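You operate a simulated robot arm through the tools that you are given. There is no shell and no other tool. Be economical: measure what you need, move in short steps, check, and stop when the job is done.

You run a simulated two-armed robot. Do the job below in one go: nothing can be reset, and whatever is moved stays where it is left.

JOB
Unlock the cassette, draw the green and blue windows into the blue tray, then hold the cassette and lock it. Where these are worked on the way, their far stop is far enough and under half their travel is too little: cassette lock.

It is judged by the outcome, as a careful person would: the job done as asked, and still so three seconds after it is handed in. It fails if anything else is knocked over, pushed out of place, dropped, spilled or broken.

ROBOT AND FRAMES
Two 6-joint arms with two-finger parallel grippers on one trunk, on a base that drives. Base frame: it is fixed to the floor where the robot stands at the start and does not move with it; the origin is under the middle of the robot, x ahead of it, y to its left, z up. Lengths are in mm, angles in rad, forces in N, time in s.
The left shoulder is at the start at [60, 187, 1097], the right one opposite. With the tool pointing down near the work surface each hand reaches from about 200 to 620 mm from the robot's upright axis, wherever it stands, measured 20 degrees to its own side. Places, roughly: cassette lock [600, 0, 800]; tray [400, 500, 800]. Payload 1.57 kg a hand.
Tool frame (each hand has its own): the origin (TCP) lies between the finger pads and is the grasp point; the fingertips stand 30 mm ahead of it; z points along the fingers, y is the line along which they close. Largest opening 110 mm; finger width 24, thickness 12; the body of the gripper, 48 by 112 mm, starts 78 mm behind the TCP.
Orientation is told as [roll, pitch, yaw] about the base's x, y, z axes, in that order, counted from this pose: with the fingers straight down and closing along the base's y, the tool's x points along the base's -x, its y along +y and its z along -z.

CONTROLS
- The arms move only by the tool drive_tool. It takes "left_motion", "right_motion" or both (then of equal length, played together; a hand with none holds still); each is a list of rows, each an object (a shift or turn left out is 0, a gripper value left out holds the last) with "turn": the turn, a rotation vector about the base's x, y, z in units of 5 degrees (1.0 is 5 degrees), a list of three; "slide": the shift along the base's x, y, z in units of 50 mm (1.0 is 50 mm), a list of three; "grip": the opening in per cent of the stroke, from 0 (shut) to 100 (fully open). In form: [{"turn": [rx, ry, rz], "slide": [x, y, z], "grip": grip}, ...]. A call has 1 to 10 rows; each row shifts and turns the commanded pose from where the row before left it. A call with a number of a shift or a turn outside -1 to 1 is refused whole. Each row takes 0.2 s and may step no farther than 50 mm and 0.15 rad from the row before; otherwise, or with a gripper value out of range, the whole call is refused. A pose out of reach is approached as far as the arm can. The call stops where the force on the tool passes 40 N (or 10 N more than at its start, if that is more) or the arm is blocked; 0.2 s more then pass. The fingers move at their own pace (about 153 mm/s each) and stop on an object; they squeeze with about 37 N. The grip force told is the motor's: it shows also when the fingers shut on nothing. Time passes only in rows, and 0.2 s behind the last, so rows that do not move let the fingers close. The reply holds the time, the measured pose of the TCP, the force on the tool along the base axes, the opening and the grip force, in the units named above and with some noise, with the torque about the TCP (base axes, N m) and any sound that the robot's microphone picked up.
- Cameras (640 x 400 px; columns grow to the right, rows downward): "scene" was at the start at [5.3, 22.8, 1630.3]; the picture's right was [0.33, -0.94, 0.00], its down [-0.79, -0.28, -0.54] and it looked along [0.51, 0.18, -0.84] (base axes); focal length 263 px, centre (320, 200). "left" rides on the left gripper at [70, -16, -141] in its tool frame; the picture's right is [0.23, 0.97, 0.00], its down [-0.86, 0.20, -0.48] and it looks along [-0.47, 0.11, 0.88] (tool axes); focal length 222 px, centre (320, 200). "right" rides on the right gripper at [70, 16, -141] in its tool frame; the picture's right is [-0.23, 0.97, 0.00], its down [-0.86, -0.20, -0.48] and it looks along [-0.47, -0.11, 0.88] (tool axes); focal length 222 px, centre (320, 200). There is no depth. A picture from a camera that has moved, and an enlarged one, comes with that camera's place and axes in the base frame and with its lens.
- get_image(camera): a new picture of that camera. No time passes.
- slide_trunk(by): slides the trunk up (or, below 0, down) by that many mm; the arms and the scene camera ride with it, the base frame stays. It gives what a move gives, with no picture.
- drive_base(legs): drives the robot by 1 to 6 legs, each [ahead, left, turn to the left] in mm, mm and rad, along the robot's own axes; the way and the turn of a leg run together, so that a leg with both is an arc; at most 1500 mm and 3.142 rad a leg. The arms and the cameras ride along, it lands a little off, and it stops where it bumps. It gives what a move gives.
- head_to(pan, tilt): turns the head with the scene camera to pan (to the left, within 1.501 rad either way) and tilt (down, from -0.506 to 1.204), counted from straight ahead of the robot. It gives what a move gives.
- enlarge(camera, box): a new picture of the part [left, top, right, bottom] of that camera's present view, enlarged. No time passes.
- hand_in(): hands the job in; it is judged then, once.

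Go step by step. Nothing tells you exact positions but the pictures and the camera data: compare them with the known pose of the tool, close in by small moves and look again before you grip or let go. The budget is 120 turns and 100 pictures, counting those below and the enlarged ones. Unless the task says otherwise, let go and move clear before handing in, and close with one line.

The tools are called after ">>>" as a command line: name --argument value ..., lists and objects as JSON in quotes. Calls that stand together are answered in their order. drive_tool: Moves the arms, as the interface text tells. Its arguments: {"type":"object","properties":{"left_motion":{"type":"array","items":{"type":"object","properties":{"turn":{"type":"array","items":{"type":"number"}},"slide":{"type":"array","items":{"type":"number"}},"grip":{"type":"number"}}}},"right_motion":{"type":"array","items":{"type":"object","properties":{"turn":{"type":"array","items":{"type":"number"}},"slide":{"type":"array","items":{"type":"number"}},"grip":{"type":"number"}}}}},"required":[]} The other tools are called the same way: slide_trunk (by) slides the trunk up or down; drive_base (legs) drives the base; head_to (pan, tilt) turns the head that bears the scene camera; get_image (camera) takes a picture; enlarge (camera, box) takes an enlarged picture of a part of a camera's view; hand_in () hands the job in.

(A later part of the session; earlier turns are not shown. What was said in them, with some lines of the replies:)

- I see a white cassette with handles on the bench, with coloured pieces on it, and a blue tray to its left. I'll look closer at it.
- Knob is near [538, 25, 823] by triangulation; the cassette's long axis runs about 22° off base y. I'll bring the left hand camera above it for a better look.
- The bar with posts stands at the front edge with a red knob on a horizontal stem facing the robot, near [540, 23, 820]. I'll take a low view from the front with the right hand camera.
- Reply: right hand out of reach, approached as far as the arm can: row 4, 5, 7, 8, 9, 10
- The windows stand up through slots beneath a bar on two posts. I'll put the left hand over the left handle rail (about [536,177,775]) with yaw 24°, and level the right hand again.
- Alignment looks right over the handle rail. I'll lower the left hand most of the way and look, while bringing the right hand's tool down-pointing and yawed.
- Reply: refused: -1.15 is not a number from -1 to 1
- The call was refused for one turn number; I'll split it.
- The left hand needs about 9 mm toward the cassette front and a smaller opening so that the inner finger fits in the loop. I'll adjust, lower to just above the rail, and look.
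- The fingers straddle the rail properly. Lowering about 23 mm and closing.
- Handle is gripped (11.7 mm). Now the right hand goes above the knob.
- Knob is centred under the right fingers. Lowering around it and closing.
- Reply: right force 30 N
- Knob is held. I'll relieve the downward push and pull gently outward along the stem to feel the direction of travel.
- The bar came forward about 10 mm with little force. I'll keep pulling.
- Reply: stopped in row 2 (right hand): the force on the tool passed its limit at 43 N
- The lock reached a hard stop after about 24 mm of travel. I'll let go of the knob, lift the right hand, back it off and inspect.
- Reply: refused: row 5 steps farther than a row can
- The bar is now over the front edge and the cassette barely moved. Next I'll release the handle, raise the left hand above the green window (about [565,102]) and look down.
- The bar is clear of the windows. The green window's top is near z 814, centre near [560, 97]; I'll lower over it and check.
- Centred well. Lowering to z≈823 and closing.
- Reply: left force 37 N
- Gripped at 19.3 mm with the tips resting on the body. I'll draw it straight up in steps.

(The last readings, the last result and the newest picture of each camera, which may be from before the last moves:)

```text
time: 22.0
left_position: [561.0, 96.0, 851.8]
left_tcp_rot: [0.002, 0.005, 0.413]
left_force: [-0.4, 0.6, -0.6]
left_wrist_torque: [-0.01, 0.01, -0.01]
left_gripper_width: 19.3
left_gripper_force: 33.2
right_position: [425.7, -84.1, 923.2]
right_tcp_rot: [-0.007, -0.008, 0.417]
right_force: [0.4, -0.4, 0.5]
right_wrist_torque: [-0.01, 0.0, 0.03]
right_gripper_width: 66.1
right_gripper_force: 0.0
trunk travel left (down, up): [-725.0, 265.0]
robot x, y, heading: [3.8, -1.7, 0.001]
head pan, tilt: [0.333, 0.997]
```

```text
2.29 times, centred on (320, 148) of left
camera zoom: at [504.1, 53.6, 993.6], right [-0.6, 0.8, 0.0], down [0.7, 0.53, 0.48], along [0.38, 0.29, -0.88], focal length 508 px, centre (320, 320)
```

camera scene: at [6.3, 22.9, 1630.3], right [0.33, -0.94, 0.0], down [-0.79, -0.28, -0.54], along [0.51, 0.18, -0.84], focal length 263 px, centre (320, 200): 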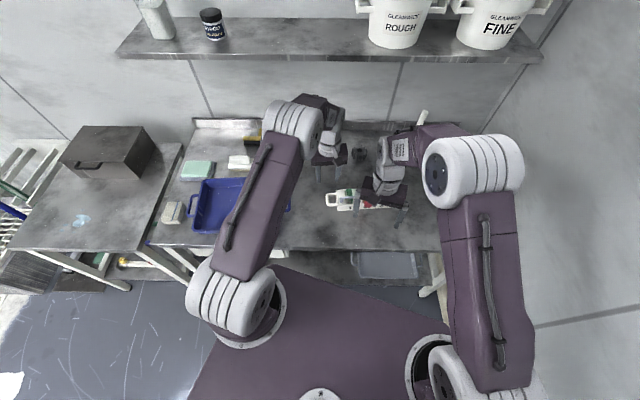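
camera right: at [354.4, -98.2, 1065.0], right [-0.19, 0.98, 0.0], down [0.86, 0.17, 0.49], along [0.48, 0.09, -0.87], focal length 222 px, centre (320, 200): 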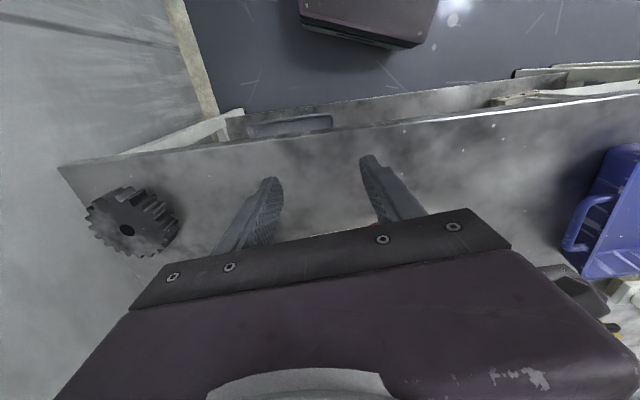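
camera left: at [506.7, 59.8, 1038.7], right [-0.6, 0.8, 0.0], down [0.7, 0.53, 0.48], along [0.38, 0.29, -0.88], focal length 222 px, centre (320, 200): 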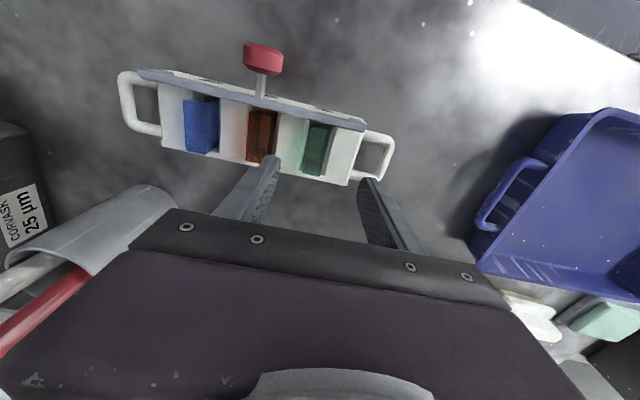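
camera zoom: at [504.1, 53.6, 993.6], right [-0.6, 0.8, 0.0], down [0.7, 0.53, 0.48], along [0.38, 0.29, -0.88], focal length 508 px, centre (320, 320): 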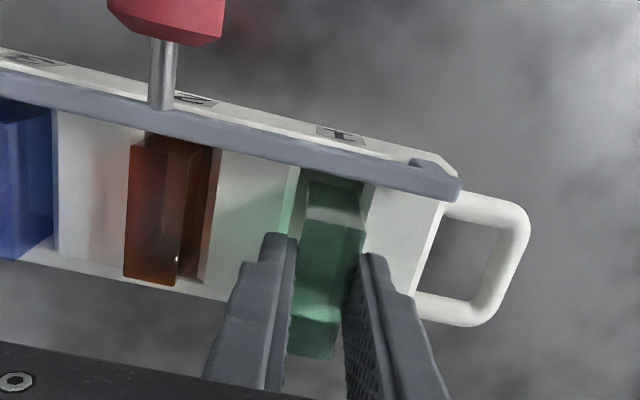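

>>> drive_tool --left_motion '[{"slide": [0, 0, 0.5]}, {"slide": [0, 0, 0.8]}, {"slide": [0, 0, 0.8]}, {"slide": [-0.3, 0.6, 0.3]}, {"slide": [-0.44, 0.88, 0]}, {"slide": [-0.44, 0.88, 0]}, {"slide": [-0.44, 0.88, 0]}, {}]'

>>> get_image --camera "left"

>>> enlarge --camera "scene" --box '[180, 140, 420, 290]'

```text
time: 23.8
left_position: [482.9, 258.4, 973.2]
left_tcp_rot: [0.0, -0.001, 0.414]
left_force: [0.6, -0.6, -1.4]
left_wrist_torque: [0.01, 0.02, -0.01]
left_gripper_width: 19.5
left_gripper_force: 33.1
right_position: [425.8, -86.0, 923.7]
right_tcp_rot: [-0.004, -0.01, 0.417]
right_force: [-0.2, -0.5, 0.2]
right_wrist_torque: [0.02, -0.01, 0.02]
right_gripper_width: 66.1
right_gripper_force: 0.0
trunk travel left (down, up): [-725.0, 265.0]
robot x, y, heading: [-0.9, -3.4, -0.0]
head pan, tilt: [0.333, 0.997]
```

```text
61 pictures are left
camera left: at [425.2, 215.0, 1115.6], right [-0.6, 0.8, 0.0], down [0.7, 0.53, 0.48], along [0.38, 0.29, -0.88], focal length 222 px, centre (320, 200)
```

left: 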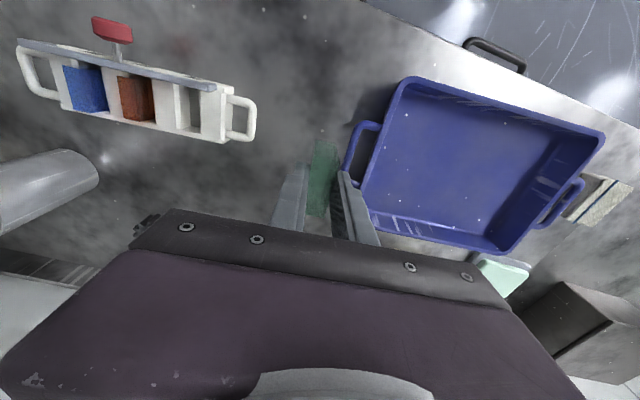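

```text
2.67 times, centred on (300, 215) of scene
camera zoom: at [6.1, 21.8, 1630.3], right [0.33, -0.94, 0.0], down [-0.79, -0.27, -0.54], along [0.51, 0.18, -0.84], focal length 702 px, centre (373, 160)
```

zoom: 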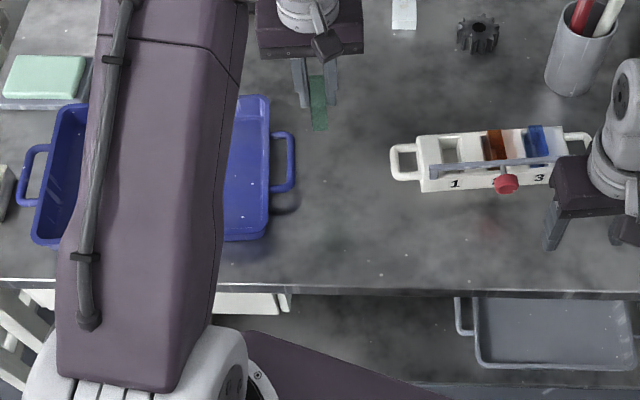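

Green is held firmly, and the cassette stands as before with the empty slot 1. I'll carry it over the tray's near half (about [394, 421]).

>>> drive_tool --left_motion '[{"slide": [-0.445, 0.815, 0]}, {"slide": [-0.445, 0.815, 0]}, {"slide": [-0.445, 0.815, 0]}, {"slide": [-0.445, 0.815, 0]}, {"slide": [0, 0, -0.6]}, {"slide": [0, 0, -0.6]}, {}]'

>>> get_image --camera "left"

>>> get_image --camera "scene"

```text
time: 25.4
left_position: [391.8, 423.5, 912.1]
left_tcp_rot: [-0.001, -0.001, 0.415]
left_force: [1.1, 0.3, -2.2]
left_wrist_torque: [0.0, -0.01, 0.03]
left_gripper_width: 19.4
left_gripper_force: 33.7
right_position: [425.6, -85.7, 923.5]
right_tcp_rot: [-0.007, -0.012, 0.417]
right_force: [0.0, 1.1, -0.5]
right_wrist_torque: [0.01, -0.02, -0.03]
right_gripper_width: 66.2
right_gripper_force: 0.1
trunk travel left (down, up): [-725.0, 265.0]
robot x, y, heading: [4.0, -2.2, -0.002]
head pan, tilt: [0.333, 0.997]
```

```text
59 pictures are left
camera left: at [333.8, 380.2, 1054.9], right [-0.6, 0.8, 0.0], down [0.7, 0.53, 0.48], along [0.38, 0.29, -0.88], focal length 222 px, centre (320, 200)
```

left: 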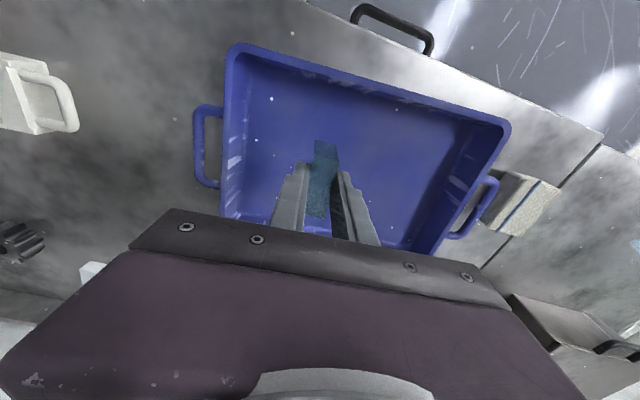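

```text
58 pictures are left
camera scene: at [4.6, 23.0, 1630.3], right [0.33, -0.94, 0.0], down [-0.79, -0.28, -0.54], along [0.51, 0.18, -0.84], focal length 263 px, centre (320, 200)
```

scene: 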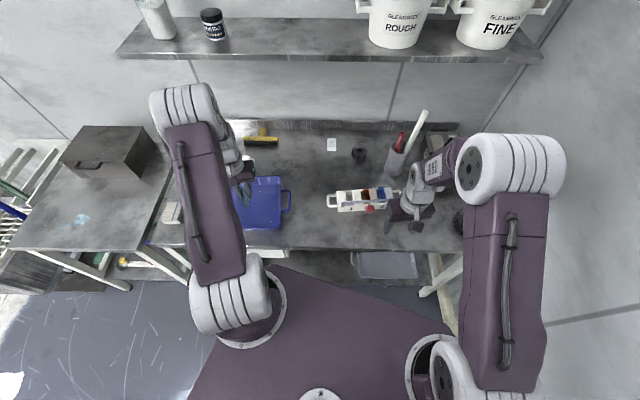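

The window is over the tray interior. Lowering gently until contact.

>>> drive_tool --left_motion '[{"slide": [0, 0, -0.5]}, {"slide": [0, 0, -0.5]}, {"slide": [0, 0, -0.3]}, {"slide": [0, 0, -0.1]}, {}]'

>>> enlarge --camera "left" --box '[180, 60, 460, 235]'

```text
time: 26.6
left_position: [393.3, 422.0, 843.4]
left_tcp_rot: [-0.003, 0.0, 0.413]
left_force: [0.0, 0.1, -1.0]
left_wrist_torque: [-0.01, -0.01, -0.01]
left_gripper_width: 19.1
left_gripper_force: 33.3
right_position: [424.7, -85.0, 924.5]
right_tcp_rot: [-0.005, -0.009, 0.418]
right_force: [-1.2, -0.8, -0.3]
right_wrist_torque: [-0.04, 0.01, -0.01]
right_gripper_width: 66.0
right_gripper_force: 0.1
trunk travel left (down, up): [-725.0, 265.0]
robot x, y, heading: [1.5, 0.6, -0.005]
head pan, tilt: [0.333, 0.997]
```

```text
2.29 times, centred on (320, 148) of left
camera zoom: at [334.7, 378.4, 984.5], right [-0.6, 0.8, 0.0], down [0.7, 0.53, 0.48], along [0.38, 0.29, -0.88], focal length 508 px, centre (320, 320)
```

zoom: 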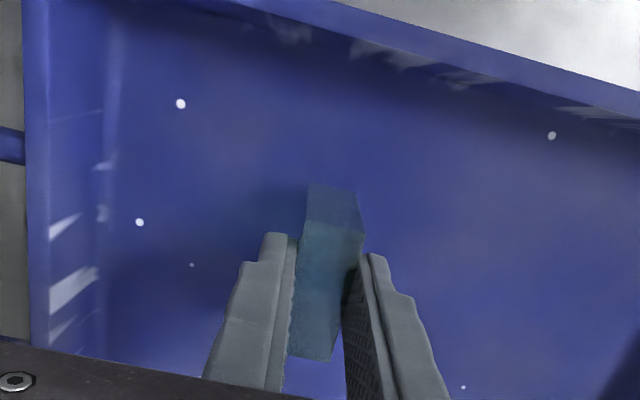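

>>> drive_tool --left_motion '[{"slide": [0, 0, -0.1]}, {"slide": [0, 0, -0.1]}, {}]'

```text
time: 27.4
left_position: [390.7, 422.9, 832.8]
left_tcp_rot: [-0.001, 0.002, 0.413]
left_force: [-0.4, 0.6, -1.7]
left_wrist_torque: [0.01, -0.02, 0.01]
left_gripper_width: 19.4
left_gripper_force: 33.6
right_position: [426.4, -84.8, 924.0]
right_tcp_rot: [-0.008, -0.007, 0.418]
right_force: [-0.3, 0.0, 0.5]
right_wrist_torque: [-0.01, 0.03, 0.0]
right_gripper_width: 66.1
right_gripper_force: 0.1
trunk travel left (down, up): [-725.0, 265.0]
robot x, y, heading: [1.7, 1.9, 0.005]
head pan, tilt: [0.333, 0.997]
```

No contact yet; going down in small steps.

>>> drive_tool --left_motion '[{"slide": [0, 0, -0.1]}, {"slide": [0, 0, -0.1]}, {}]'

```text
time: 28.2
left_position: [391.6, 421.4, 825.2]
left_tcp_rot: [-0.001, 0.0, 0.412]
left_force: [0.2, 0.9, 5.5]
left_wrist_torque: [0.15, -0.15, -0.01]
left_gripper_width: 19.0
left_gripper_force: 33.2
right_position: [425.9, -85.0, 924.7]
right_tcp_rot: [-0.007, -0.01, 0.417]
right_force: [-0.7, -0.1, -0.6]
right_wrist_torque: [0.01, 0.01, 0.01]
right_gripper_width: 65.8
right_gripper_force: 0.0
trunk travel left (down, up): [-725.0, 265.0]
robot x, y, heading: [-0.9, 0.8, 0.001]
head pan, tilt: [0.333, 0.997]
```

It touches the tray floor now. Releasing and lifting.

>>> drive_tool --left_motion '[{"grip": 40}, {}, {"slide": [0, 0, 0.3]}, {"slide": [0, 0, 0.7]}, {"slide": [0, 0, 0.8]}, {"slide": [0, 0, 0.8]}, {}]'

>>> get_image --camera "left"

```text
time: 29.8
left_position: [392.7, 421.3, 952.1]
left_tcp_rot: [-0.002, 0.002, 0.413]
left_force: [0.0, 0.5, -0.3]
left_wrist_torque: [0.0, 0.02, 0.01]
left_gripper_width: 44.1
left_gripper_force: 0.0
right_position: [426.3, -83.6, 923.8]
right_tcp_rot: [-0.006, -0.008, 0.419]
right_force: [0.3, -0.9, -0.2]
right_wrist_torque: [-0.01, 0.03, -0.01]
right_gripper_width: 66.2
right_gripper_force: 0.0
trunk travel left (down, up): [-725.0, 265.0]
robot x, y, heading: [-2.4, -5.1, 0.0]
head pan, tilt: [0.333, 0.997]
```

```text
56 pictures are left
camera left: at [335.0, 379.6, 1093.1], right [-0.6, 0.8, 0.0], down [0.7, 0.53, 0.48], along [0.38, 0.29, -0.88], focal length 222 px, centre (320, 200)
```

left: 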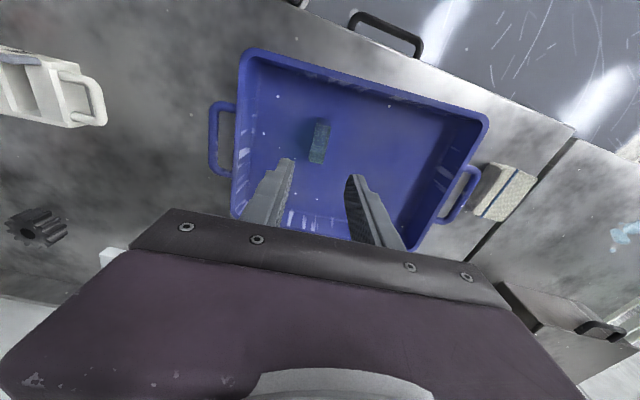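

Green stands in the tray. Now the left hand goes above the blue window (about [609, -13]) while the right hand draws back for room.

>>> drive_tool --left_motion '[{"slide": [0.43, -0.86, 0]}, {"slide": [0.43, -0.86, 0]}, {"slide": [0.43, -0.86, 0]}, {"slide": [0.43, -0.86, 0]}, {"slide": [0.43, -0.86, 0]}, {"slide": [0.43, -0.86, 0]}, {"slide": [0.43, -0.86, 0]}, {"slide": [0.43, -0.86, -0.1]}, {"slide": [0.43, -0.86, -0.2]}, {"slide": [0.43, -0.86, -0.2]}]' --right_motion '[{"slide": [-0.2, -0.6, 0]}, {"slide": [-0.2, -0.6, 0]}, {"slide": [-0.2, -0.6, 0]}, {"slide": [-0.2, -0.6, 0]}, {}, {}, {}, {}, {}, {}]'

>>> get_image --camera "left"

>>> get_image --camera "scene"

```text
time: 32.0
left_position: [566.6, 5.3, 941.6]
left_tcp_rot: [0.0, 0.0, 0.416]
left_force: [-0.1, 1.0, -0.2]
left_wrist_torque: [0.0, -0.04, 0.0]
left_gripper_width: 43.9
left_gripper_force: 0.1
left hand out of reach, approached as far as the arm can: row 9, 10
right_position: [384.4, -205.4, 924.8]
right_tcp_rot: [-0.008, -0.01, 0.417]
right_force: [0.0, -0.4, 0.3]
right_wrist_torque: [0.03, -0.04, 0.01]
right_gripper_width: 66.1
right_gripper_force: 0.0
trunk travel left (down, up): [-725.0, 265.0]
robot x, y, heading: [2.5, 1.2, -0.001]
head pan, tilt: [0.333, 0.997]
```

```text
55 pictures are left
camera left: at [509.0, -38.9, 1083.0], right [-0.6, 0.8, 0.0], down [0.7, 0.53, 0.48], along [0.38, 0.29, -0.88], focal length 222 px, centre (320, 200)
```

left: 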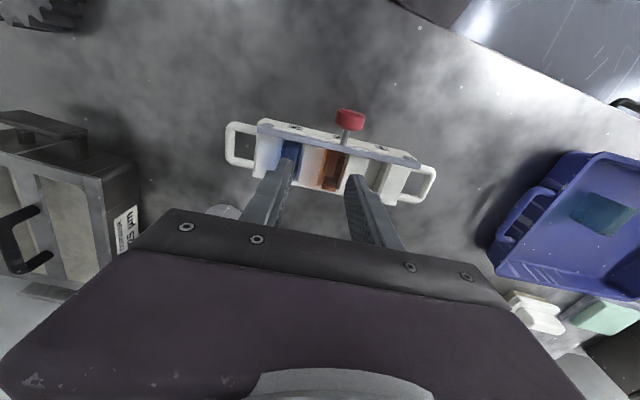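

```text
54 pictures are left
camera scene: at [3.4, 21.5, 1630.4], right [0.33, -0.94, 0.0], down [-0.79, -0.27, -0.54], along [0.51, 0.18, -0.84], focal length 263 px, centre (320, 200)
```

scene: 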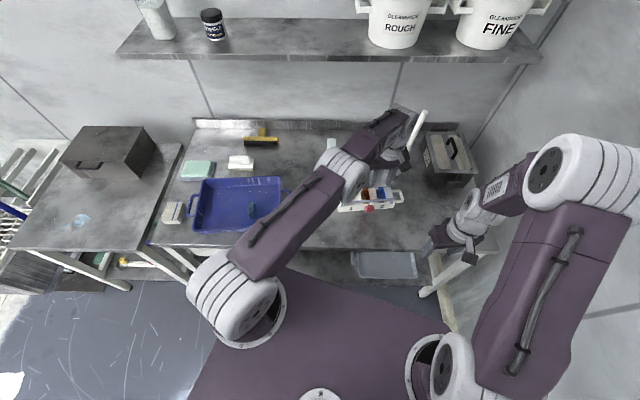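

The left hand falls about 45 mm short of the blue window. I'll draw it back a little and drive the base slightly forward and to the right.

>>> drive_tool --left_motion '[{"slide": [-0.8, 0.4, 0.4]}, {"slide": [-0.8, 0.4, 0.4]}, {}]'

>>> drive_base --legs '[[50, -50, 0]]'

>>> get_image --camera "left"

>>> get_image --camera "scene"

```text
time: 32.8
left_position: [487.6, 46.9, 981.1]
left_tcp_rot: [-0.001, 0.002, 0.414]
left_force: [0.4, 0.2, 0.2]
left_wrist_torque: [0.01, 0.01, -0.01]
left_gripper_width: 43.7
left_gripper_force: 0.1
right_position: [386.2, -206.0, 924.6]
right_tcp_rot: [-0.005, -0.009, 0.417]
right_force: [0.6, -0.2, -0.1]
right_wrist_torque: [-0.01, 0.02, 0.0]
right_gripper_width: 65.9
right_gripper_force: 0.1
trunk travel left (down, up): [-725.0, 265.0]
robot x, y, heading: [-1.2, -0.4, 0.0]
head pan, tilt: [0.333, 0.997]
```

```text
time: 33.8
left_position: [535.4, 0.6, 980.7]
left_tcp_rot: [-0.003, 0.001, 0.416]
left_force: [0.3, -0.3, -0.4]
left_wrist_torque: [-0.01, 0.01, 0.01]
left_gripper_width: 44.1
left_gripper_force: 0.0
right_position: [434.7, -252.4, 925.8]
right_tcp_rot: [-0.006, -0.011, 0.418]
right_force: [-0.1, -0.3, 0.1]
right_wrist_torque: [-0.01, -0.02, 0.0]
right_gripper_width: 65.9
right_gripper_force: 0.0
trunk travel left (down, up): [-725.0, 265.0]
robot x, y, heading: [51.4, -49.6, -0.003]
head pan, tilt: [0.333, 0.997]
```

```text
53 pictures are left
camera left: at [478.3, -44.0, 1122.3], right [-0.6, 0.8, 0.0], down [0.7, 0.53, 0.48], along [0.38, 0.29, -0.88], focal length 222 px, centre (320, 200)
```

left: 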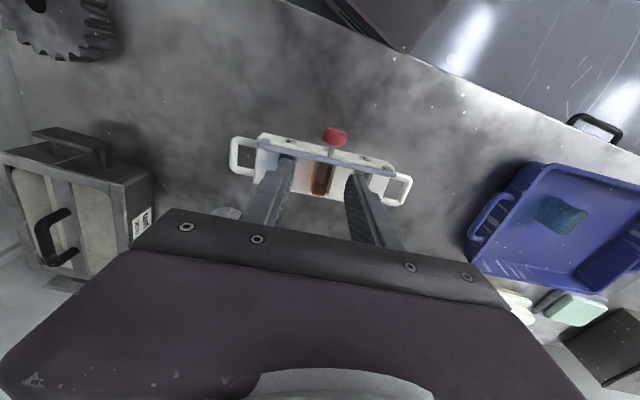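

```text
52 pictures are left
camera scene: at [53.6, -25.5, 1630.4], right [0.33, -0.94, 0.0], down [-0.79, -0.28, -0.54], along [0.51, 0.18, -0.84], focal length 263 px, centre (320, 200)
```

scene: 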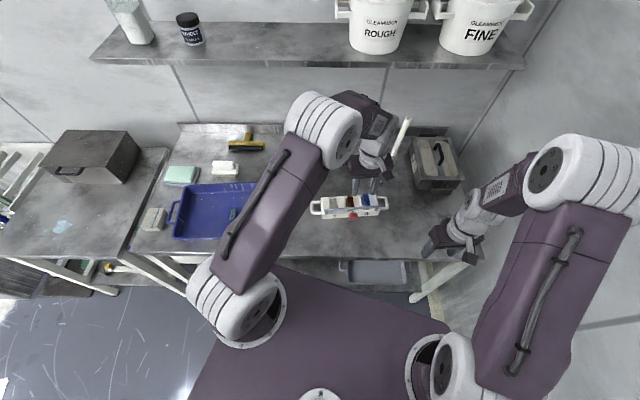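

The drive went well. Moving the left hand above the blue window.

>>> drive_tool --left_motion '[{"slide": [0.5, -0.1, -0.3], "grip": 45}, {"slide": [0.5, -0.1, -0.6]}, {"slide": [0.48, -0.09, -0.6]}, {}]'

>>> enlarge --camera "left" --box '[180, 60, 460, 235]'

```text
time: 34.8
left_position: [607.4, -17.2, 906.5]
left_tcp_rot: [-0.001, 0.0, 0.415]
left_force: [-0.7, 0.0, 0.5]
left_wrist_torque: [-0.02, -0.05, -0.01]
left_gripper_width: 49.7
left_gripper_force: 0.0
right_position: [434.8, -253.6, 924.3]
right_tcp_rot: [-0.007, -0.009, 0.419]
right_force: [0.5, 0.5, 0.1]
right_wrist_torque: [-0.01, 0.0, -0.01]
right_gripper_width: 65.8
right_gripper_force: 0.0
trunk travel left (down, up): [-725.0, 265.0]
robot x, y, heading: [49.1, -50.7, 0.005]
head pan, tilt: [0.333, 0.997]
```

```text
2.29 times, centred on (320, 148) of left
camera zoom: at [550.5, -59.4, 1047.8], right [-0.6, 0.8, 0.0], down [0.7, 0.53, 0.48], along [0.38, 0.29, -0.88], focal length 508 px, centre (320, 320)
```

zoom: 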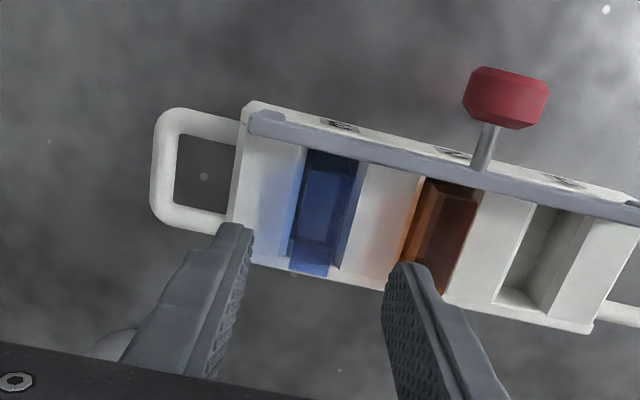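

Blue is centred beneath the tool. Lowering and closing.

>>> drive_tool --left_motion '[{"slide": [0, 0, -0.5]}, {"slide": [0, 0, -0.6]}, {"slide": [0, 0, -0.3]}, {}]'

>>> enlarge --camera "left" --box '[180, 60, 460, 235]'

```text
time: 35.8
left_position: [609.3, -16.2, 835.1]
left_tcp_rot: [-0.001, 0.002, 0.416]
left_force: [-0.2, 0.9, -1.3]
left_wrist_torque: [0.0, -0.01, 0.0]
left_gripper_width: 49.3
left_gripper_force: 0.2
right_position: [434.3, -255.3, 924.7]
right_tcp_rot: [-0.006, -0.009, 0.42]
right_force: [0.7, -0.5, 0.3]
right_wrist_torque: [0.0, 0.01, 0.02]
right_gripper_width: 66.1
right_gripper_force: 0.1
trunk travel left (down, up): [-725.0, 265.0]
robot x, y, heading: [51.2, -48.6, -0.001]
head pan, tilt: [0.333, 0.997]
```

```text
2.29 times, centred on (320, 148) of left
camera zoom: at [551.6, -59.2, 976.3], right [-0.6, 0.8, 0.0], down [0.7, 0.53, 0.48], along [0.38, 0.29, -0.88], focal length 508 px, centre (320, 320)
```

zoom: 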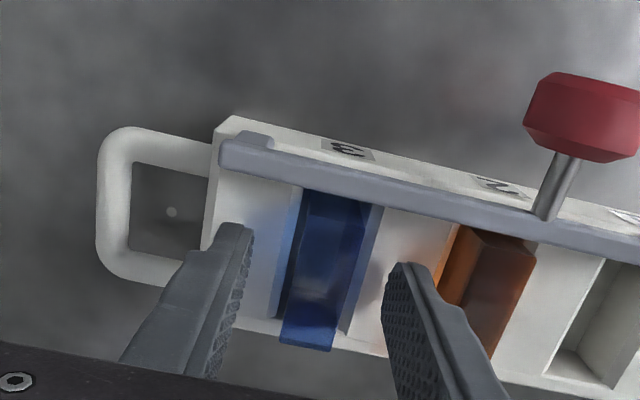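

>>> drive_tool --left_motion '[{"slide": [0, 0, -0.14], "grip": 30}, {"grip": 0}, {}, {}, {"slide": [0, 0, 0.12]}, {"slide": [0, 0, 0.2]}, {"slide": [0, 0, 0.3]}, {}]'

>>> enlarge --camera "left" --box '[180, 60, 460, 235]'

```text
time: 37.6
left_position: [611.5, -16.4, 861.2]
left_tcp_rot: [-0.002, 0.002, 0.416]
left_force: [1.1, 0.7, -1.6]
left_wrist_torque: [-0.01, 0.03, -0.02]
left_gripper_width: 19.2
left_gripper_force: 33.0
right_position: [435.5, -254.2, 924.5]
right_tcp_rot: [-0.008, -0.009, 0.42]
right_force: [0.3, 0.2, 0.8]
right_wrist_torque: [0.02, -0.01, 0.02]
right_gripper_width: 66.0
right_gripper_force: 0.1
trunk travel left (down, up): [-725.0, 265.0]
robot x, y, heading: [48.3, -48.4, 0.0]
head pan, tilt: [0.333, 0.997]
```

```text
2.29 times, centred on (320, 148) of left
camera zoom: at [553.5, -59.9, 1002.0], right [-0.6, 0.8, 0.0], down [0.7, 0.53, 0.48], along [0.38, 0.29, -0.88], focal length 508 px, centre (320, 320)
```

zoom: 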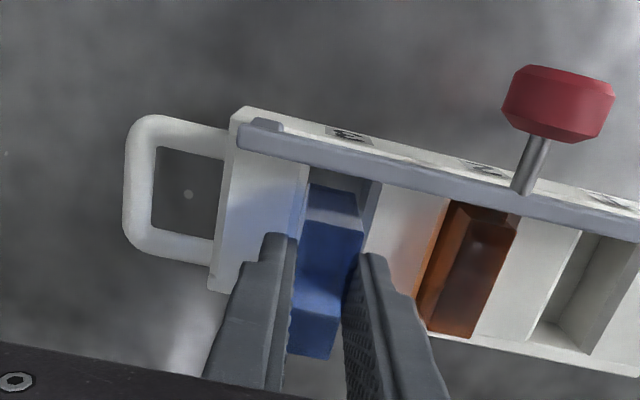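

Blue is up. Raising it and carrying it toward the tray.

>>> drive_tool --left_motion '[{"slide": [0, 0, 0.8]}, {"slide": [0, 0, 0.9]}, {"slide": [-0.2, 0.4, 0.5]}, {"slide": [-0.42, 0.87, 0]}, {"slide": [-0.42, 0.87, 0]}, {"slide": [-0.42, 0.87, 0]}, {"slide": [-0.42, 0.87, 0]}, {"slide": [-0.42, 0.87, 0]}, {"slide": [-0.42, 0.87, 0]}, {"slide": [-0.42, 0.87, 0]}]'

>>> drive_tool --left_motion '[{"slide": [-0.42, 0.87, 0]}, {"slide": [-0.42, 0.87, 0]}, {"slide": [-0.42, 0.87, 0]}, {"slide": [-0.42, 0.87, 0]}, {}]'

>>> get_image --camera "left"

```text
time: 39.8
left_position: [451.3, 311.1, 970.2]
left_tcp_rot: [-0.004, 0.001, 0.415]
left_force: [-0.3, 0.5, -1.9]
left_wrist_torque: [0.01, -0.01, -0.01]
left_gripper_width: 19.4
left_gripper_force: 32.7
right_position: [435.2, -252.6, 925.4]
right_tcp_rot: [-0.008, -0.008, 0.419]
right_force: [-0.5, -0.3, -1.4]
right_wrist_torque: [0.0, -0.01, -0.02]
right_gripper_width: 65.8
right_gripper_force: 0.0
trunk travel left (down, up): [-725.0, 265.0]
robot x, y, heading: [52.7, -51.2, 0.007]
head pan, tilt: [0.333, 0.997]
```

```text
time: 41.0
left_position: [371.1, 484.6, 971.9]
left_tcp_rot: [-0.001, 0.002, 0.415]
left_force: [-0.3, -0.2, -1.3]
left_wrist_torque: [0.01, 0.03, -0.01]
left_gripper_width: 19.4
left_gripper_force: 32.9
right_position: [436.5, -254.5, 924.3]
right_tcp_rot: [-0.006, -0.008, 0.418]
right_force: [0.0, -0.8, -0.8]
right_wrist_torque: [0.01, 0.04, -0.02]
right_gripper_width: 66.0
right_gripper_force: 0.0
trunk travel left (down, up): [-725.0, 265.0]
robot x, y, heading: [51.8, -51.1, 0.002]
head pan, tilt: [0.333, 0.997]
```

```text
48 pictures are left
camera left: at [314.9, 440.3, 1112.2], right [-0.6, 0.8, 0.0], down [0.7, 0.53, 0.48], along [0.38, 0.29, -0.88], focal length 222 px, centre (320, 200)
```

left: 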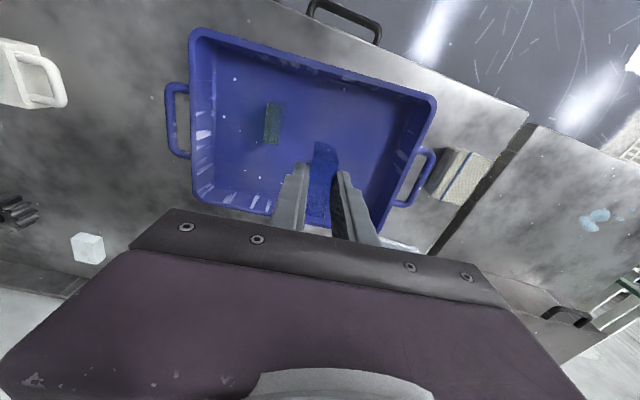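

Blue will land about 70 mm beside green. Lowering.

>>> drive_tool --left_motion '[{"slide": [0, 0, -0.8]}, {"slide": [0, 0, -0.8]}, {"slide": [0, 0, -0.8]}, {"slide": [0, 0, -0.3]}, {"slide": [0, 0, -0.1]}, {"slide": [0, 0, -0.06]}, {}]'

```text
time: 42.6
left_position: [369.6, 483.4, 827.6]
left_tcp_rot: [0.001, 0.0, 0.415]
left_force: [-0.3, 0.6, 4.7]
left_wrist_torque: [-0.03, 0.1, 0.03]
left_gripper_width: 19.4
left_gripper_force: 33.4
right_position: [435.1, -255.0, 925.0]
right_tcp_rot: [-0.007, -0.012, 0.42]
right_force: [0.4, 0.4, 0.2]
right_wrist_torque: [-0.01, -0.02, 0.0]
right_gripper_width: 65.8
right_gripper_force: 0.1
trunk travel left (down, up): [-725.0, 265.0]
robot x, y, heading: [49.2, -50.2, -0.004]
head pan, tilt: [0.333, 0.997]
```

Contact with the tray floor. Releasing and lifting, then heading back over the handle.

>>> drive_tool --left_motion '[{"grip": 40}, {}, {"slide": [0, 0, 0.3]}, {"slide": [0, 0, 0.7]}, {"slide": [0, 0, 0.8]}, {"slide": [0, 0, 0.8]}, {}]'

>>> get_image --camera "left"

>>> drive_tool --left_motion '[{"slide": [0.44, -0.86, 0]}, {"slide": [0.44, -0.86, 0]}, {"slide": [0.44, -0.86, 0]}, {"slide": [0.44, -0.86, 0]}, {"slide": [0.44, -0.86, 0]}, {"slide": [0.44, -0.86, -0.1]}, {"slide": [0.44, -0.86, -0.2], "grip": 25}, {"slide": [0, 0, -0.6]}, {}]'

>>> get_image --camera "left"

```text
time: 44.2
left_position: [371.2, 485.5, 956.5]
left_tcp_rot: [-0.002, 0.0, 0.414]
left_force: [0.3, 0.3, 0.0]
left_wrist_torque: [0.01, 0.0, 0.0]
left_gripper_width: 43.9
left_gripper_force: 0.1
right_position: [436.2, -253.4, 924.2]
right_tcp_rot: [-0.007, -0.008, 0.419]
right_force: [0.3, -0.2, 0.4]
right_wrist_torque: [0.03, 0.01, 0.03]
right_gripper_width: 65.9
right_gripper_force: 0.1
trunk travel left (down, up): [-725.0, 265.0]
robot x, y, heading: [48.7, -48.9, 0.007]
head pan, tilt: [0.333, 0.997]
```

```text
47 pictures are left
camera left: at [314.3, 441.2, 1097.8], right [-0.6, 0.8, 0.0], down [0.7, 0.53, 0.48], along [0.38, 0.29, -0.88], focal length 222 px, centre (320, 200)
```

left: 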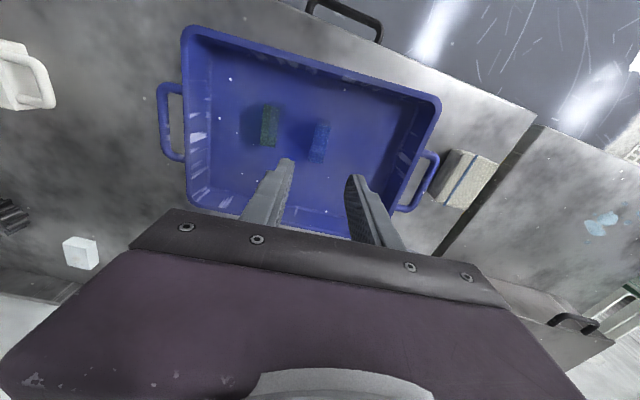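

```text
time: 46.2
left_position: [524.7, 181.1, 910.7]
left_tcp_rot: [-0.002, 0.001, 0.416]
left_force: [-0.7, -0.6, 0.7]
left_wrist_torque: [0.01, -0.01, -0.03]
left_gripper_width: 27.4
left_gripper_force: 0.2
right_position: [434.9, -253.6, 925.3]
right_tcp_rot: [-0.007, -0.01, 0.419]
right_force: [-0.5, -0.3, -0.3]
right_wrist_torque: [0.01, 0.0, 0.0]
right_gripper_width: 66.1
right_gripper_force: 0.1
trunk travel left (down, up): [-725.0, 265.0]
robot x, y, heading: [54.7, -46.6, -0.005]
head pan, tilt: [0.333, 0.997]
```

```text
46 pictures are left
camera left: at [467.5, 137.7, 1051.9], right [-0.6, 0.8, 0.0], down [0.7, 0.53, 0.48], along [0.38, 0.29, -0.88], focal length 222 px, centre (320, 200)
```

left: 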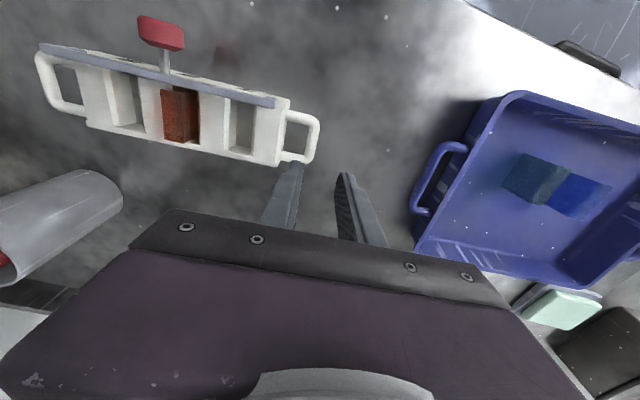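

Both windows stand in the tray. Re-approaching the handle rail with the left hand.

>>> drive_tool --left_motion '[{"slide": [0.06, -0.17, -0.5]}, {"slide": [0, 0, -0.6]}, {"slide": [0, 0, -0.65]}, {}]'

>>> enlarge --camera "left" --box '[200, 80, 440, 230]'

```text
time: 47.2
left_position: [525.2, 174.3, 822.2]
left_tcp_rot: [-0.002, 0.001, 0.417]
left_force: [0.1, -0.3, 0.3]
left_wrist_torque: [0.01, 0.03, 0.0]
left_gripper_width: 27.5
left_gripper_force: 0.0
right_position: [435.3, -254.1, 925.3]
right_tcp_rot: [-0.008, -0.011, 0.418]
right_force: [-0.2, 0.1, 0.0]
right_wrist_torque: [0.0, 0.02, -0.01]
right_gripper_width: 66.0
right_gripper_force: 0.1
trunk travel left (down, up): [-725.0, 265.0]
robot x, y, heading: [50.6, -49.4, 0.006]
head pan, tilt: [0.333, 0.997]
```

```text
2.67 times, centred on (320, 155) of left
camera zoom: at [467.8, 130.3, 963.7], right [-0.6, 0.8, 0.0], down [0.7, 0.53, 0.48], along [0.38, 0.29, -0.88], focal length 592 px, centre (320, 320)
```

zoom: 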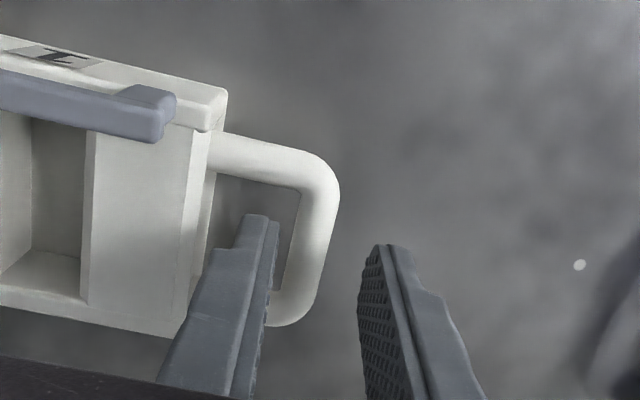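

>>> drive_tool --left_motion '[{"slide": [0.02, -0.05, -0.2]}, {"slide": [0, 0, -0.2]}, {"slide": [0, 0, -0.1]}, {"grip": 0}, {}, {}]'

>>> enlarge --camera "left" --box '[200, 80, 440, 230]'

```text
time: 48.6
left_position: [527.7, 171.5, 797.8]
left_tcp_rot: [-0.001, 0.0, 0.416]
left_force: [0.6, 0.2, 0.6]
left_wrist_torque: [0.05, -0.13, 0.02]
left_gripper_width: 11.6
left_gripper_force: 29.6
right_position: [435.3, -254.1, 924.8]
right_tcp_rot: [-0.008, -0.009, 0.419]
right_force: [-0.3, -0.4, 0.2]
right_wrist_torque: [0.02, -0.02, -0.01]
right_gripper_width: 66.0
right_gripper_force: 0.2
trunk travel left (down, up): [-725.0, 265.0]
robot x, y, heading: [50.8, -51.3, 0.002]
head pan, tilt: [0.333, 0.997]
```

```text
2.67 times, centred on (320, 155) of left
camera zoom: at [470.0, 127.9, 939.4], right [-0.6, 0.8, 0.0], down [0.7, 0.53, 0.48], along [0.38, 0.29, -0.88], focal length 592 px, centre (320, 320)
```

zoom: 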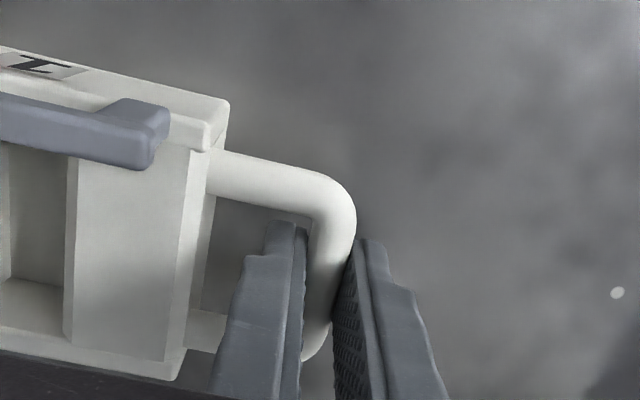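

Handle held again. Bringing the right hand above the knob (about [523, 17]).

>>> drive_tool --right_motion '[{"slide": [0.29, 0.9, 0]}, {"slide": [0.29, 0.9, 0]}, {"slide": [0.29, 0.9, 0]}, {"slide": [0.29, 0.9, 0]}, {"slide": [0.29, 0.9, 0]}, {"slide": [0.3, 0.92, 0]}, {"slide": [0, 0, -0.8]}, {}]'

>>> enlarge --camera "right" --box '[200, 80, 440, 230]'

```text
time: 50.4
left_position: [527.7, 171.5, 797.9]
left_tcp_rot: [-0.002, 0.001, 0.415]
left_force: [-0.3, 0.8, 0.5]
left_wrist_torque: [-0.04, 0.11, -0.03]
left_gripper_width: 11.3
left_gripper_force: 29.1
right_position: [522.7, 18.0, 882.6]
right_tcp_rot: [-0.006, -0.009, 0.419]
right_force: [0.1, 0.0, 0.5]
right_wrist_torque: [0.02, -0.03, -0.03]
right_gripper_width: 66.0
right_gripper_force: 0.0
trunk travel left (down, up): [-725.0, 265.0]
robot x, y, heading: [50.0, -52.1, 0.001]
head pan, tilt: [0.333, 0.997]
```

```text
2.67 times, centred on (320, 155) of right
camera zoom: at [450.1, 4.8, 1022.5], right [-0.19, 0.98, 0.0], down [0.86, 0.17, 0.49], along [0.48, 0.09, -0.87], focal length 592 px, centre (320, 320)
```

zoom: 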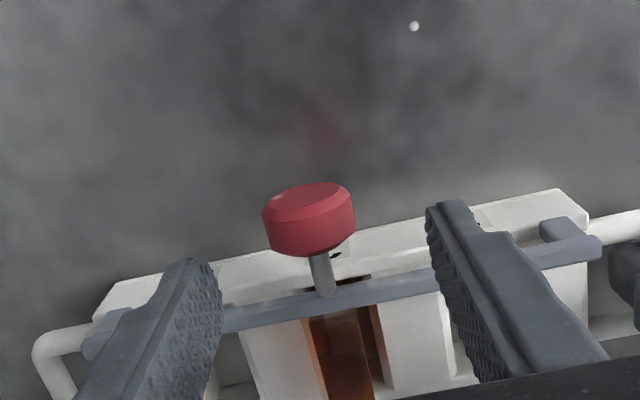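

Small lateral correction, then lower around the knob and close.

>>> drive_tool --right_motion '[{"slide": [-0.04, -0.07, -0.4]}, {"slide": [0, 0, -0.4]}, {"slide": [0, 0, -0.36]}, {}, {"grip": 0}, {}, {}]'

>>> enlarge --camera "right" --box '[200, 100, 440, 250]'

```text
time: 52.0
left_position: [527.9, 172.3, 798.1]
left_tcp_rot: [0.0, 0.0, 0.415]
left_force: [-0.8, 2.0, 2.2]
left_wrist_torque: [0.03, 0.01, -0.03]
left_gripper_width: 11.7
left_gripper_force: 28.3
right_position: [520.6, 13.6, 825.9]
right_tcp_rot: [-0.007, -0.01, 0.419]
right_force: [1.0, -0.3, 0.0]
right_wrist_torque: [0.06, -0.1, -0.1]
right_gripper_width: 30.7
right_gripper_force: 36.6
trunk travel left (down, up): [-725.0, 265.0]
robot x, y, heading: [50.0, -52.9, -0.003]
head pan, tilt: [0.333, 0.997]
```

```text
2.67 times, centred on (320, 175) of right
camera zoom: at [448.8, 0.3, 966.2], right [-0.19, 0.98, 0.0], down [0.86, 0.17, 0.49], along [0.48, 0.09, -0.87], focal length 592 px, centre (320, 267)
```

zoom: 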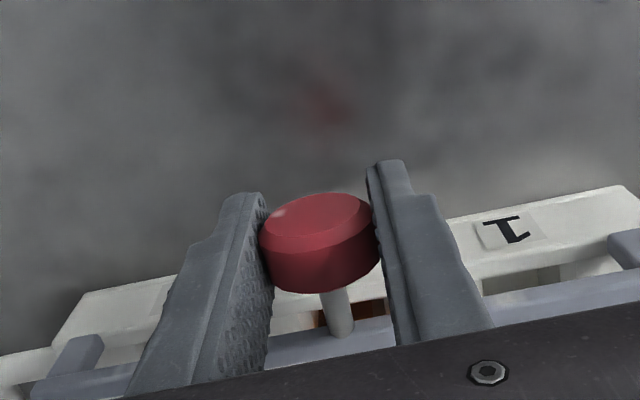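

Knob is gripped. Pushing back along the stem toward the locked position.

>>> drive_tool --right_motion '[{"slide": [0.09, 0.04, 0]}, {"slide": [0.09, 0.04, 0]}, {"slide": [0.09, 0.04, 0]}, {"slide": [0.07, 0.03, 0]}, {}]'

>>> enlarge --camera "right" --box '[200, 100, 440, 250]'

```text
time: 53.2
left_position: [528.4, 170.6, 798.1]
left_tcp_rot: [-0.003, -0.001, 0.418]
left_force: [4.4, 2.3, 2.3]
left_wrist_torque: [0.02, -0.03, 0.29]
left_gripper_width: 11.4
left_gripper_force: 29.0
right_position: [537.5, 20.1, 826.8]
right_tcp_rot: [-0.008, -0.007, 0.419]
right_force: [-3.6, -3.2, -0.7]
right_wrist_torque: [-0.19, 0.32, 0.3]
right_gripper_width: 30.3
right_gripper_force: 36.9
trunk travel left (down, up): [-725.0, 265.0]
robot x, y, heading: [54.6, -51.0, 0.003]
head pan, tilt: [0.333, 0.997]
```

```text
2.67 times, centred on (320, 175) of right
camera zoom: at [466.2, 7.1, 966.6], right [-0.19, 0.98, -0.01], down [0.86, 0.17, 0.49], along [0.48, 0.09, -0.87], focal length 592 px, centre (320, 267)
```

zoom: 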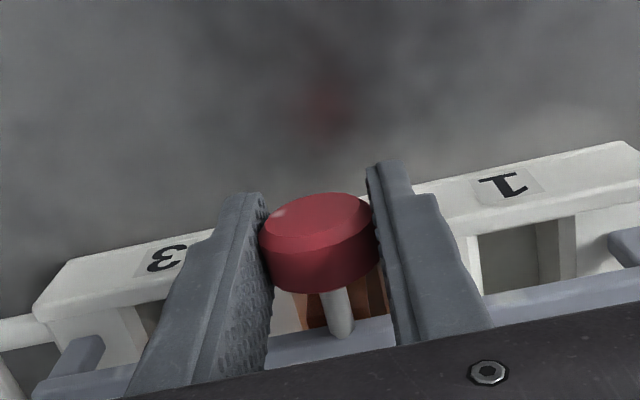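

Nearly the original position; pushing on in small steps to the stop.

>>> drive_tool --right_motion '[{"slide": [0.06, 0.026, 0]}, {"slide": [0.06, 0.026, 0]}, {}]'

>>> enlarge --camera "right" --box '[200, 100, 440, 250]'

```text
time: 54.0
left_position: [527.6, 172.3, 798.7]
left_tcp_rot: [-0.002, -0.001, 0.418]
left_force: [8.8, 21.3, 1.5]
left_wrist_torque: [0.37, -0.3, 0.72]
left_gripper_width: 11.9
left_gripper_force: 28.9
right_position: [544.3, 22.4, 826.2]
right_tcp_rot: [-0.01, -0.006, 0.418]
right_force: [-8.7, -22.9, 2.5]
right_wrist_torque: [-0.38, 0.49, 0.74]
right_gripper_width: 31.0
right_gripper_force: 37.2
trunk travel left (down, up): [-725.0, 265.0]
robot x, y, heading: [50.5, -49.9, -0.001]
head pan, tilt: [0.333, 0.997]
```

```text
2.67 times, centred on (320, 175) of right
camera zoom: at [472.5, 9.3, 966.9], right [-0.19, 0.98, -0.01], down [0.86, 0.17, 0.48], along [0.48, 0.09, -0.87], focal length 592 px, centre (320, 267)
```

zoom: 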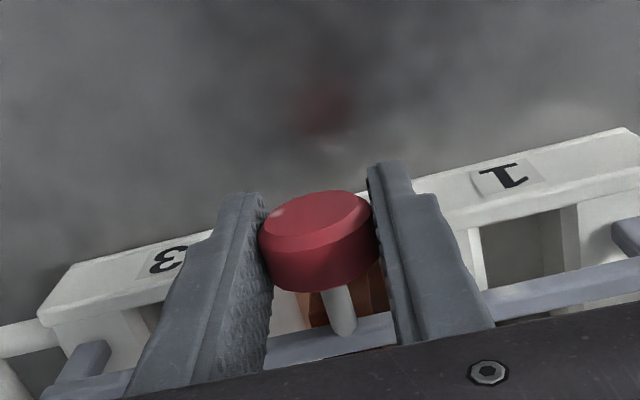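

>>> drive_tool --right_motion '[{"slide": [0.05, 0.022, 0]}, {"slide": [0.04, 0.018, 0]}, {}]'

>>> enlarge --camera "right" --box '[200, 100, 440, 250]'

```text
time: 54.8
left_position: [527.5, 172.4, 798.4]
left_tcp_rot: [-0.001, -0.001, 0.42]
left_force: [5.1, 2.5, -0.4]
left_wrist_torque: [0.02, 0.05, 0.66]
left_gripper_width: 12.6
left_gripper_force: 29.5
right_position: [547.4, 22.4, 825.8]
right_tcp_rot: [-0.012, -0.001, 0.418]
right_force: [-4.0, -3.6, 2.7]
right_wrist_torque: [0.2, -0.28, 0.29]
right_gripper_width: 31.6
right_gripper_force: 37.2
trunk travel left (down, up): [-725.0, 265.0]
robot x, y, heading: [53.2, -49.8, 0.003]
head pan, tilt: [0.333, 0.997]
stopped in row 3 (right hand): the force on the tool passed its limit at 40 N (the readings are from after the stop); the commanded pose is now the measured one
```

```text
2.67 times, centred on (320, 175) of right
camera zoom: at [476.9, 10.9, 967.1], right [-0.19, 0.98, -0.01], down [0.86, 0.17, 0.48], along [0.48, 0.08, -0.88], focal length 592 px, centre (320, 267)
```

zoom: 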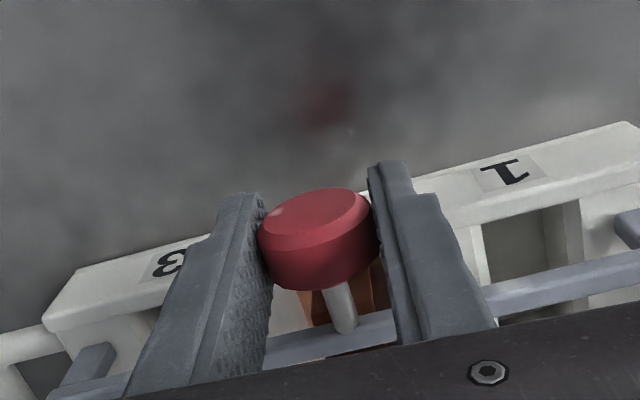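

The lock met its far stop. Releasing the knob and withdrawing the right hand up and back, then the left.

>>> drive_tool --right_motion '[{"grip": 65}, {}, {"slide": [0, 0, 0.8]}, {"slide": [0, 0, 0.9]}, {"slide": [0, 0, 0.3]}, {"slide": [-0.6, -0.7, 0]}, {"slide": [-0.6, -0.7, 0]}, {"slide": [-0.6, -0.7, 0]}, {"slide": [-0.4, -0.8, 0]}, {}]'

>>> drive_tool --left_motion '[{"grip": 25}, {}, {"slide": [0, 0, 0.6]}, {"slide": [0, 0, 0.9]}, {"slide": [0, 0, 0.9]}, {"slide": [-0.5, 0.7, 0.3]}, {"slide": [-0.5, 0.7, 0]}, {}]'

>>> get_image --camera "left"

>>> get_image --camera "scene"

>>> enlarge --camera "scene" --box '[150, 160, 410, 270]'

```text
time: 57.0
left_position: [527.4, 173.2, 797.6]
left_tcp_rot: [-0.001, -0.001, 0.416]
left_force: [-1.0, -0.2, 0.8]
left_wrist_torque: [0.1, -0.16, -0.02]
left_gripper_width: 11.4
left_gripper_force: 29.2
right_position: [437.3, -122.3, 925.2]
right_tcp_rot: [-0.01, -0.006, 0.418]
right_force: [-0.2, 0.3, -0.7]
right_wrist_torque: [0.0, 0.0, -0.03]
right_gripper_width: 71.5
right_gripper_force: 0.1
trunk travel left (down, up): [-725.0, 265.0]
robot x, y, heading: [47.5, -49.9, 0.001]
head pan, tilt: [0.333, 0.997]
```

```text
time: 58.8
left_position: [476.4, 243.7, 933.0]
left_tcp_rot: [0.0, 0.0, 0.415]
left_force: [0.0, 0.5, 0.1]
left_wrist_torque: [0.0, 0.01, 0.0]
left_gripper_width: 27.7
left_gripper_force: 0.1
right_position: [439.1, -122.5, 924.1]
right_tcp_rot: [-0.011, -0.003, 0.42]
right_force: [-0.4, -0.7, 0.5]
right_wrist_torque: [0.04, 0.0, 0.01]
right_gripper_width: 71.4
right_gripper_force: 0.0
trunk travel left (down, up): [-725.0, 265.0]
robot x, y, heading: [49.9, -50.0, 0.0]
head pan, tilt: [0.333, 0.997]
```

```text
38 pictures are left
camera left: at [418.6, 199.8, 1073.7], right [-0.6, 0.8, 0.0], down [0.7, 0.53, 0.48], along [0.38, 0.29, -0.88], focal length 222 px, centre (320, 200)
```

left: 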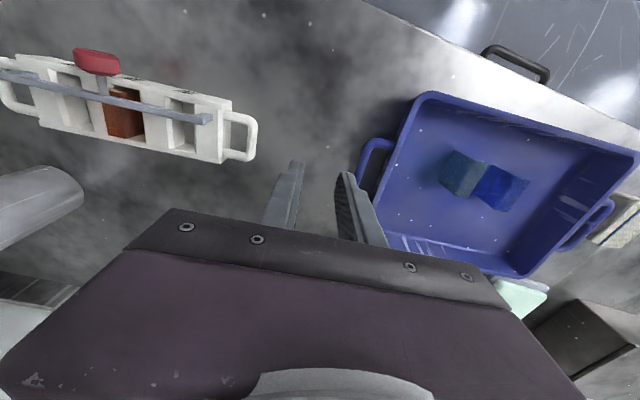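

```text
37 pictures are left
camera scene: at [55.8, -28.1, 1630.3], right [0.33, -0.94, 0.0], down [-0.79, -0.28, -0.54], along [0.51, 0.18, -0.84], focal length 263 px, centre (320, 200)
```

scene: 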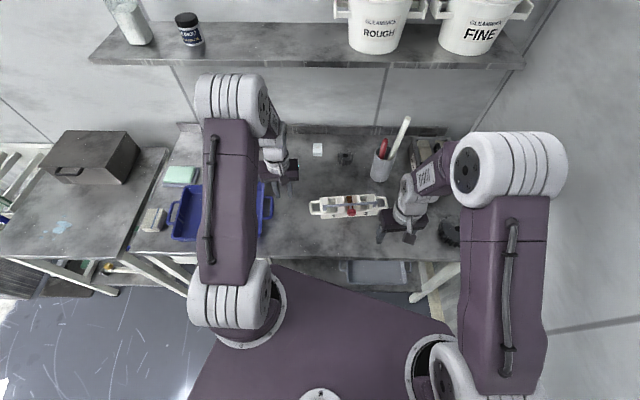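

```text
2.46 times, centred on (280, 215) of scene
camera zoom: at [55.8, -28.1, 1630.3], right [0.33, -0.94, 0.0], down [-0.79, -0.28, -0.54], along [0.51, 0.18, -0.84], focal length 648 px, centre (418, 163)
```

zoom: 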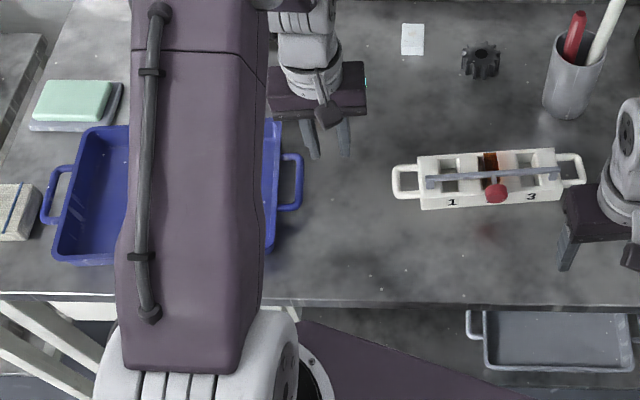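

Both windows are in the tray, the bar is back across the cassette over the remaining window, and both hands are clear. Handing in.

>>> hand_in

```text
The job is handed in.
```

The job is done and handed in: I unlocked the cassette, set the green and blue windows upright in the blue tray, then held the cassette and locked it again at its far stop. The cassette shifted a few millimetres and turned slightly while the lock was worked.
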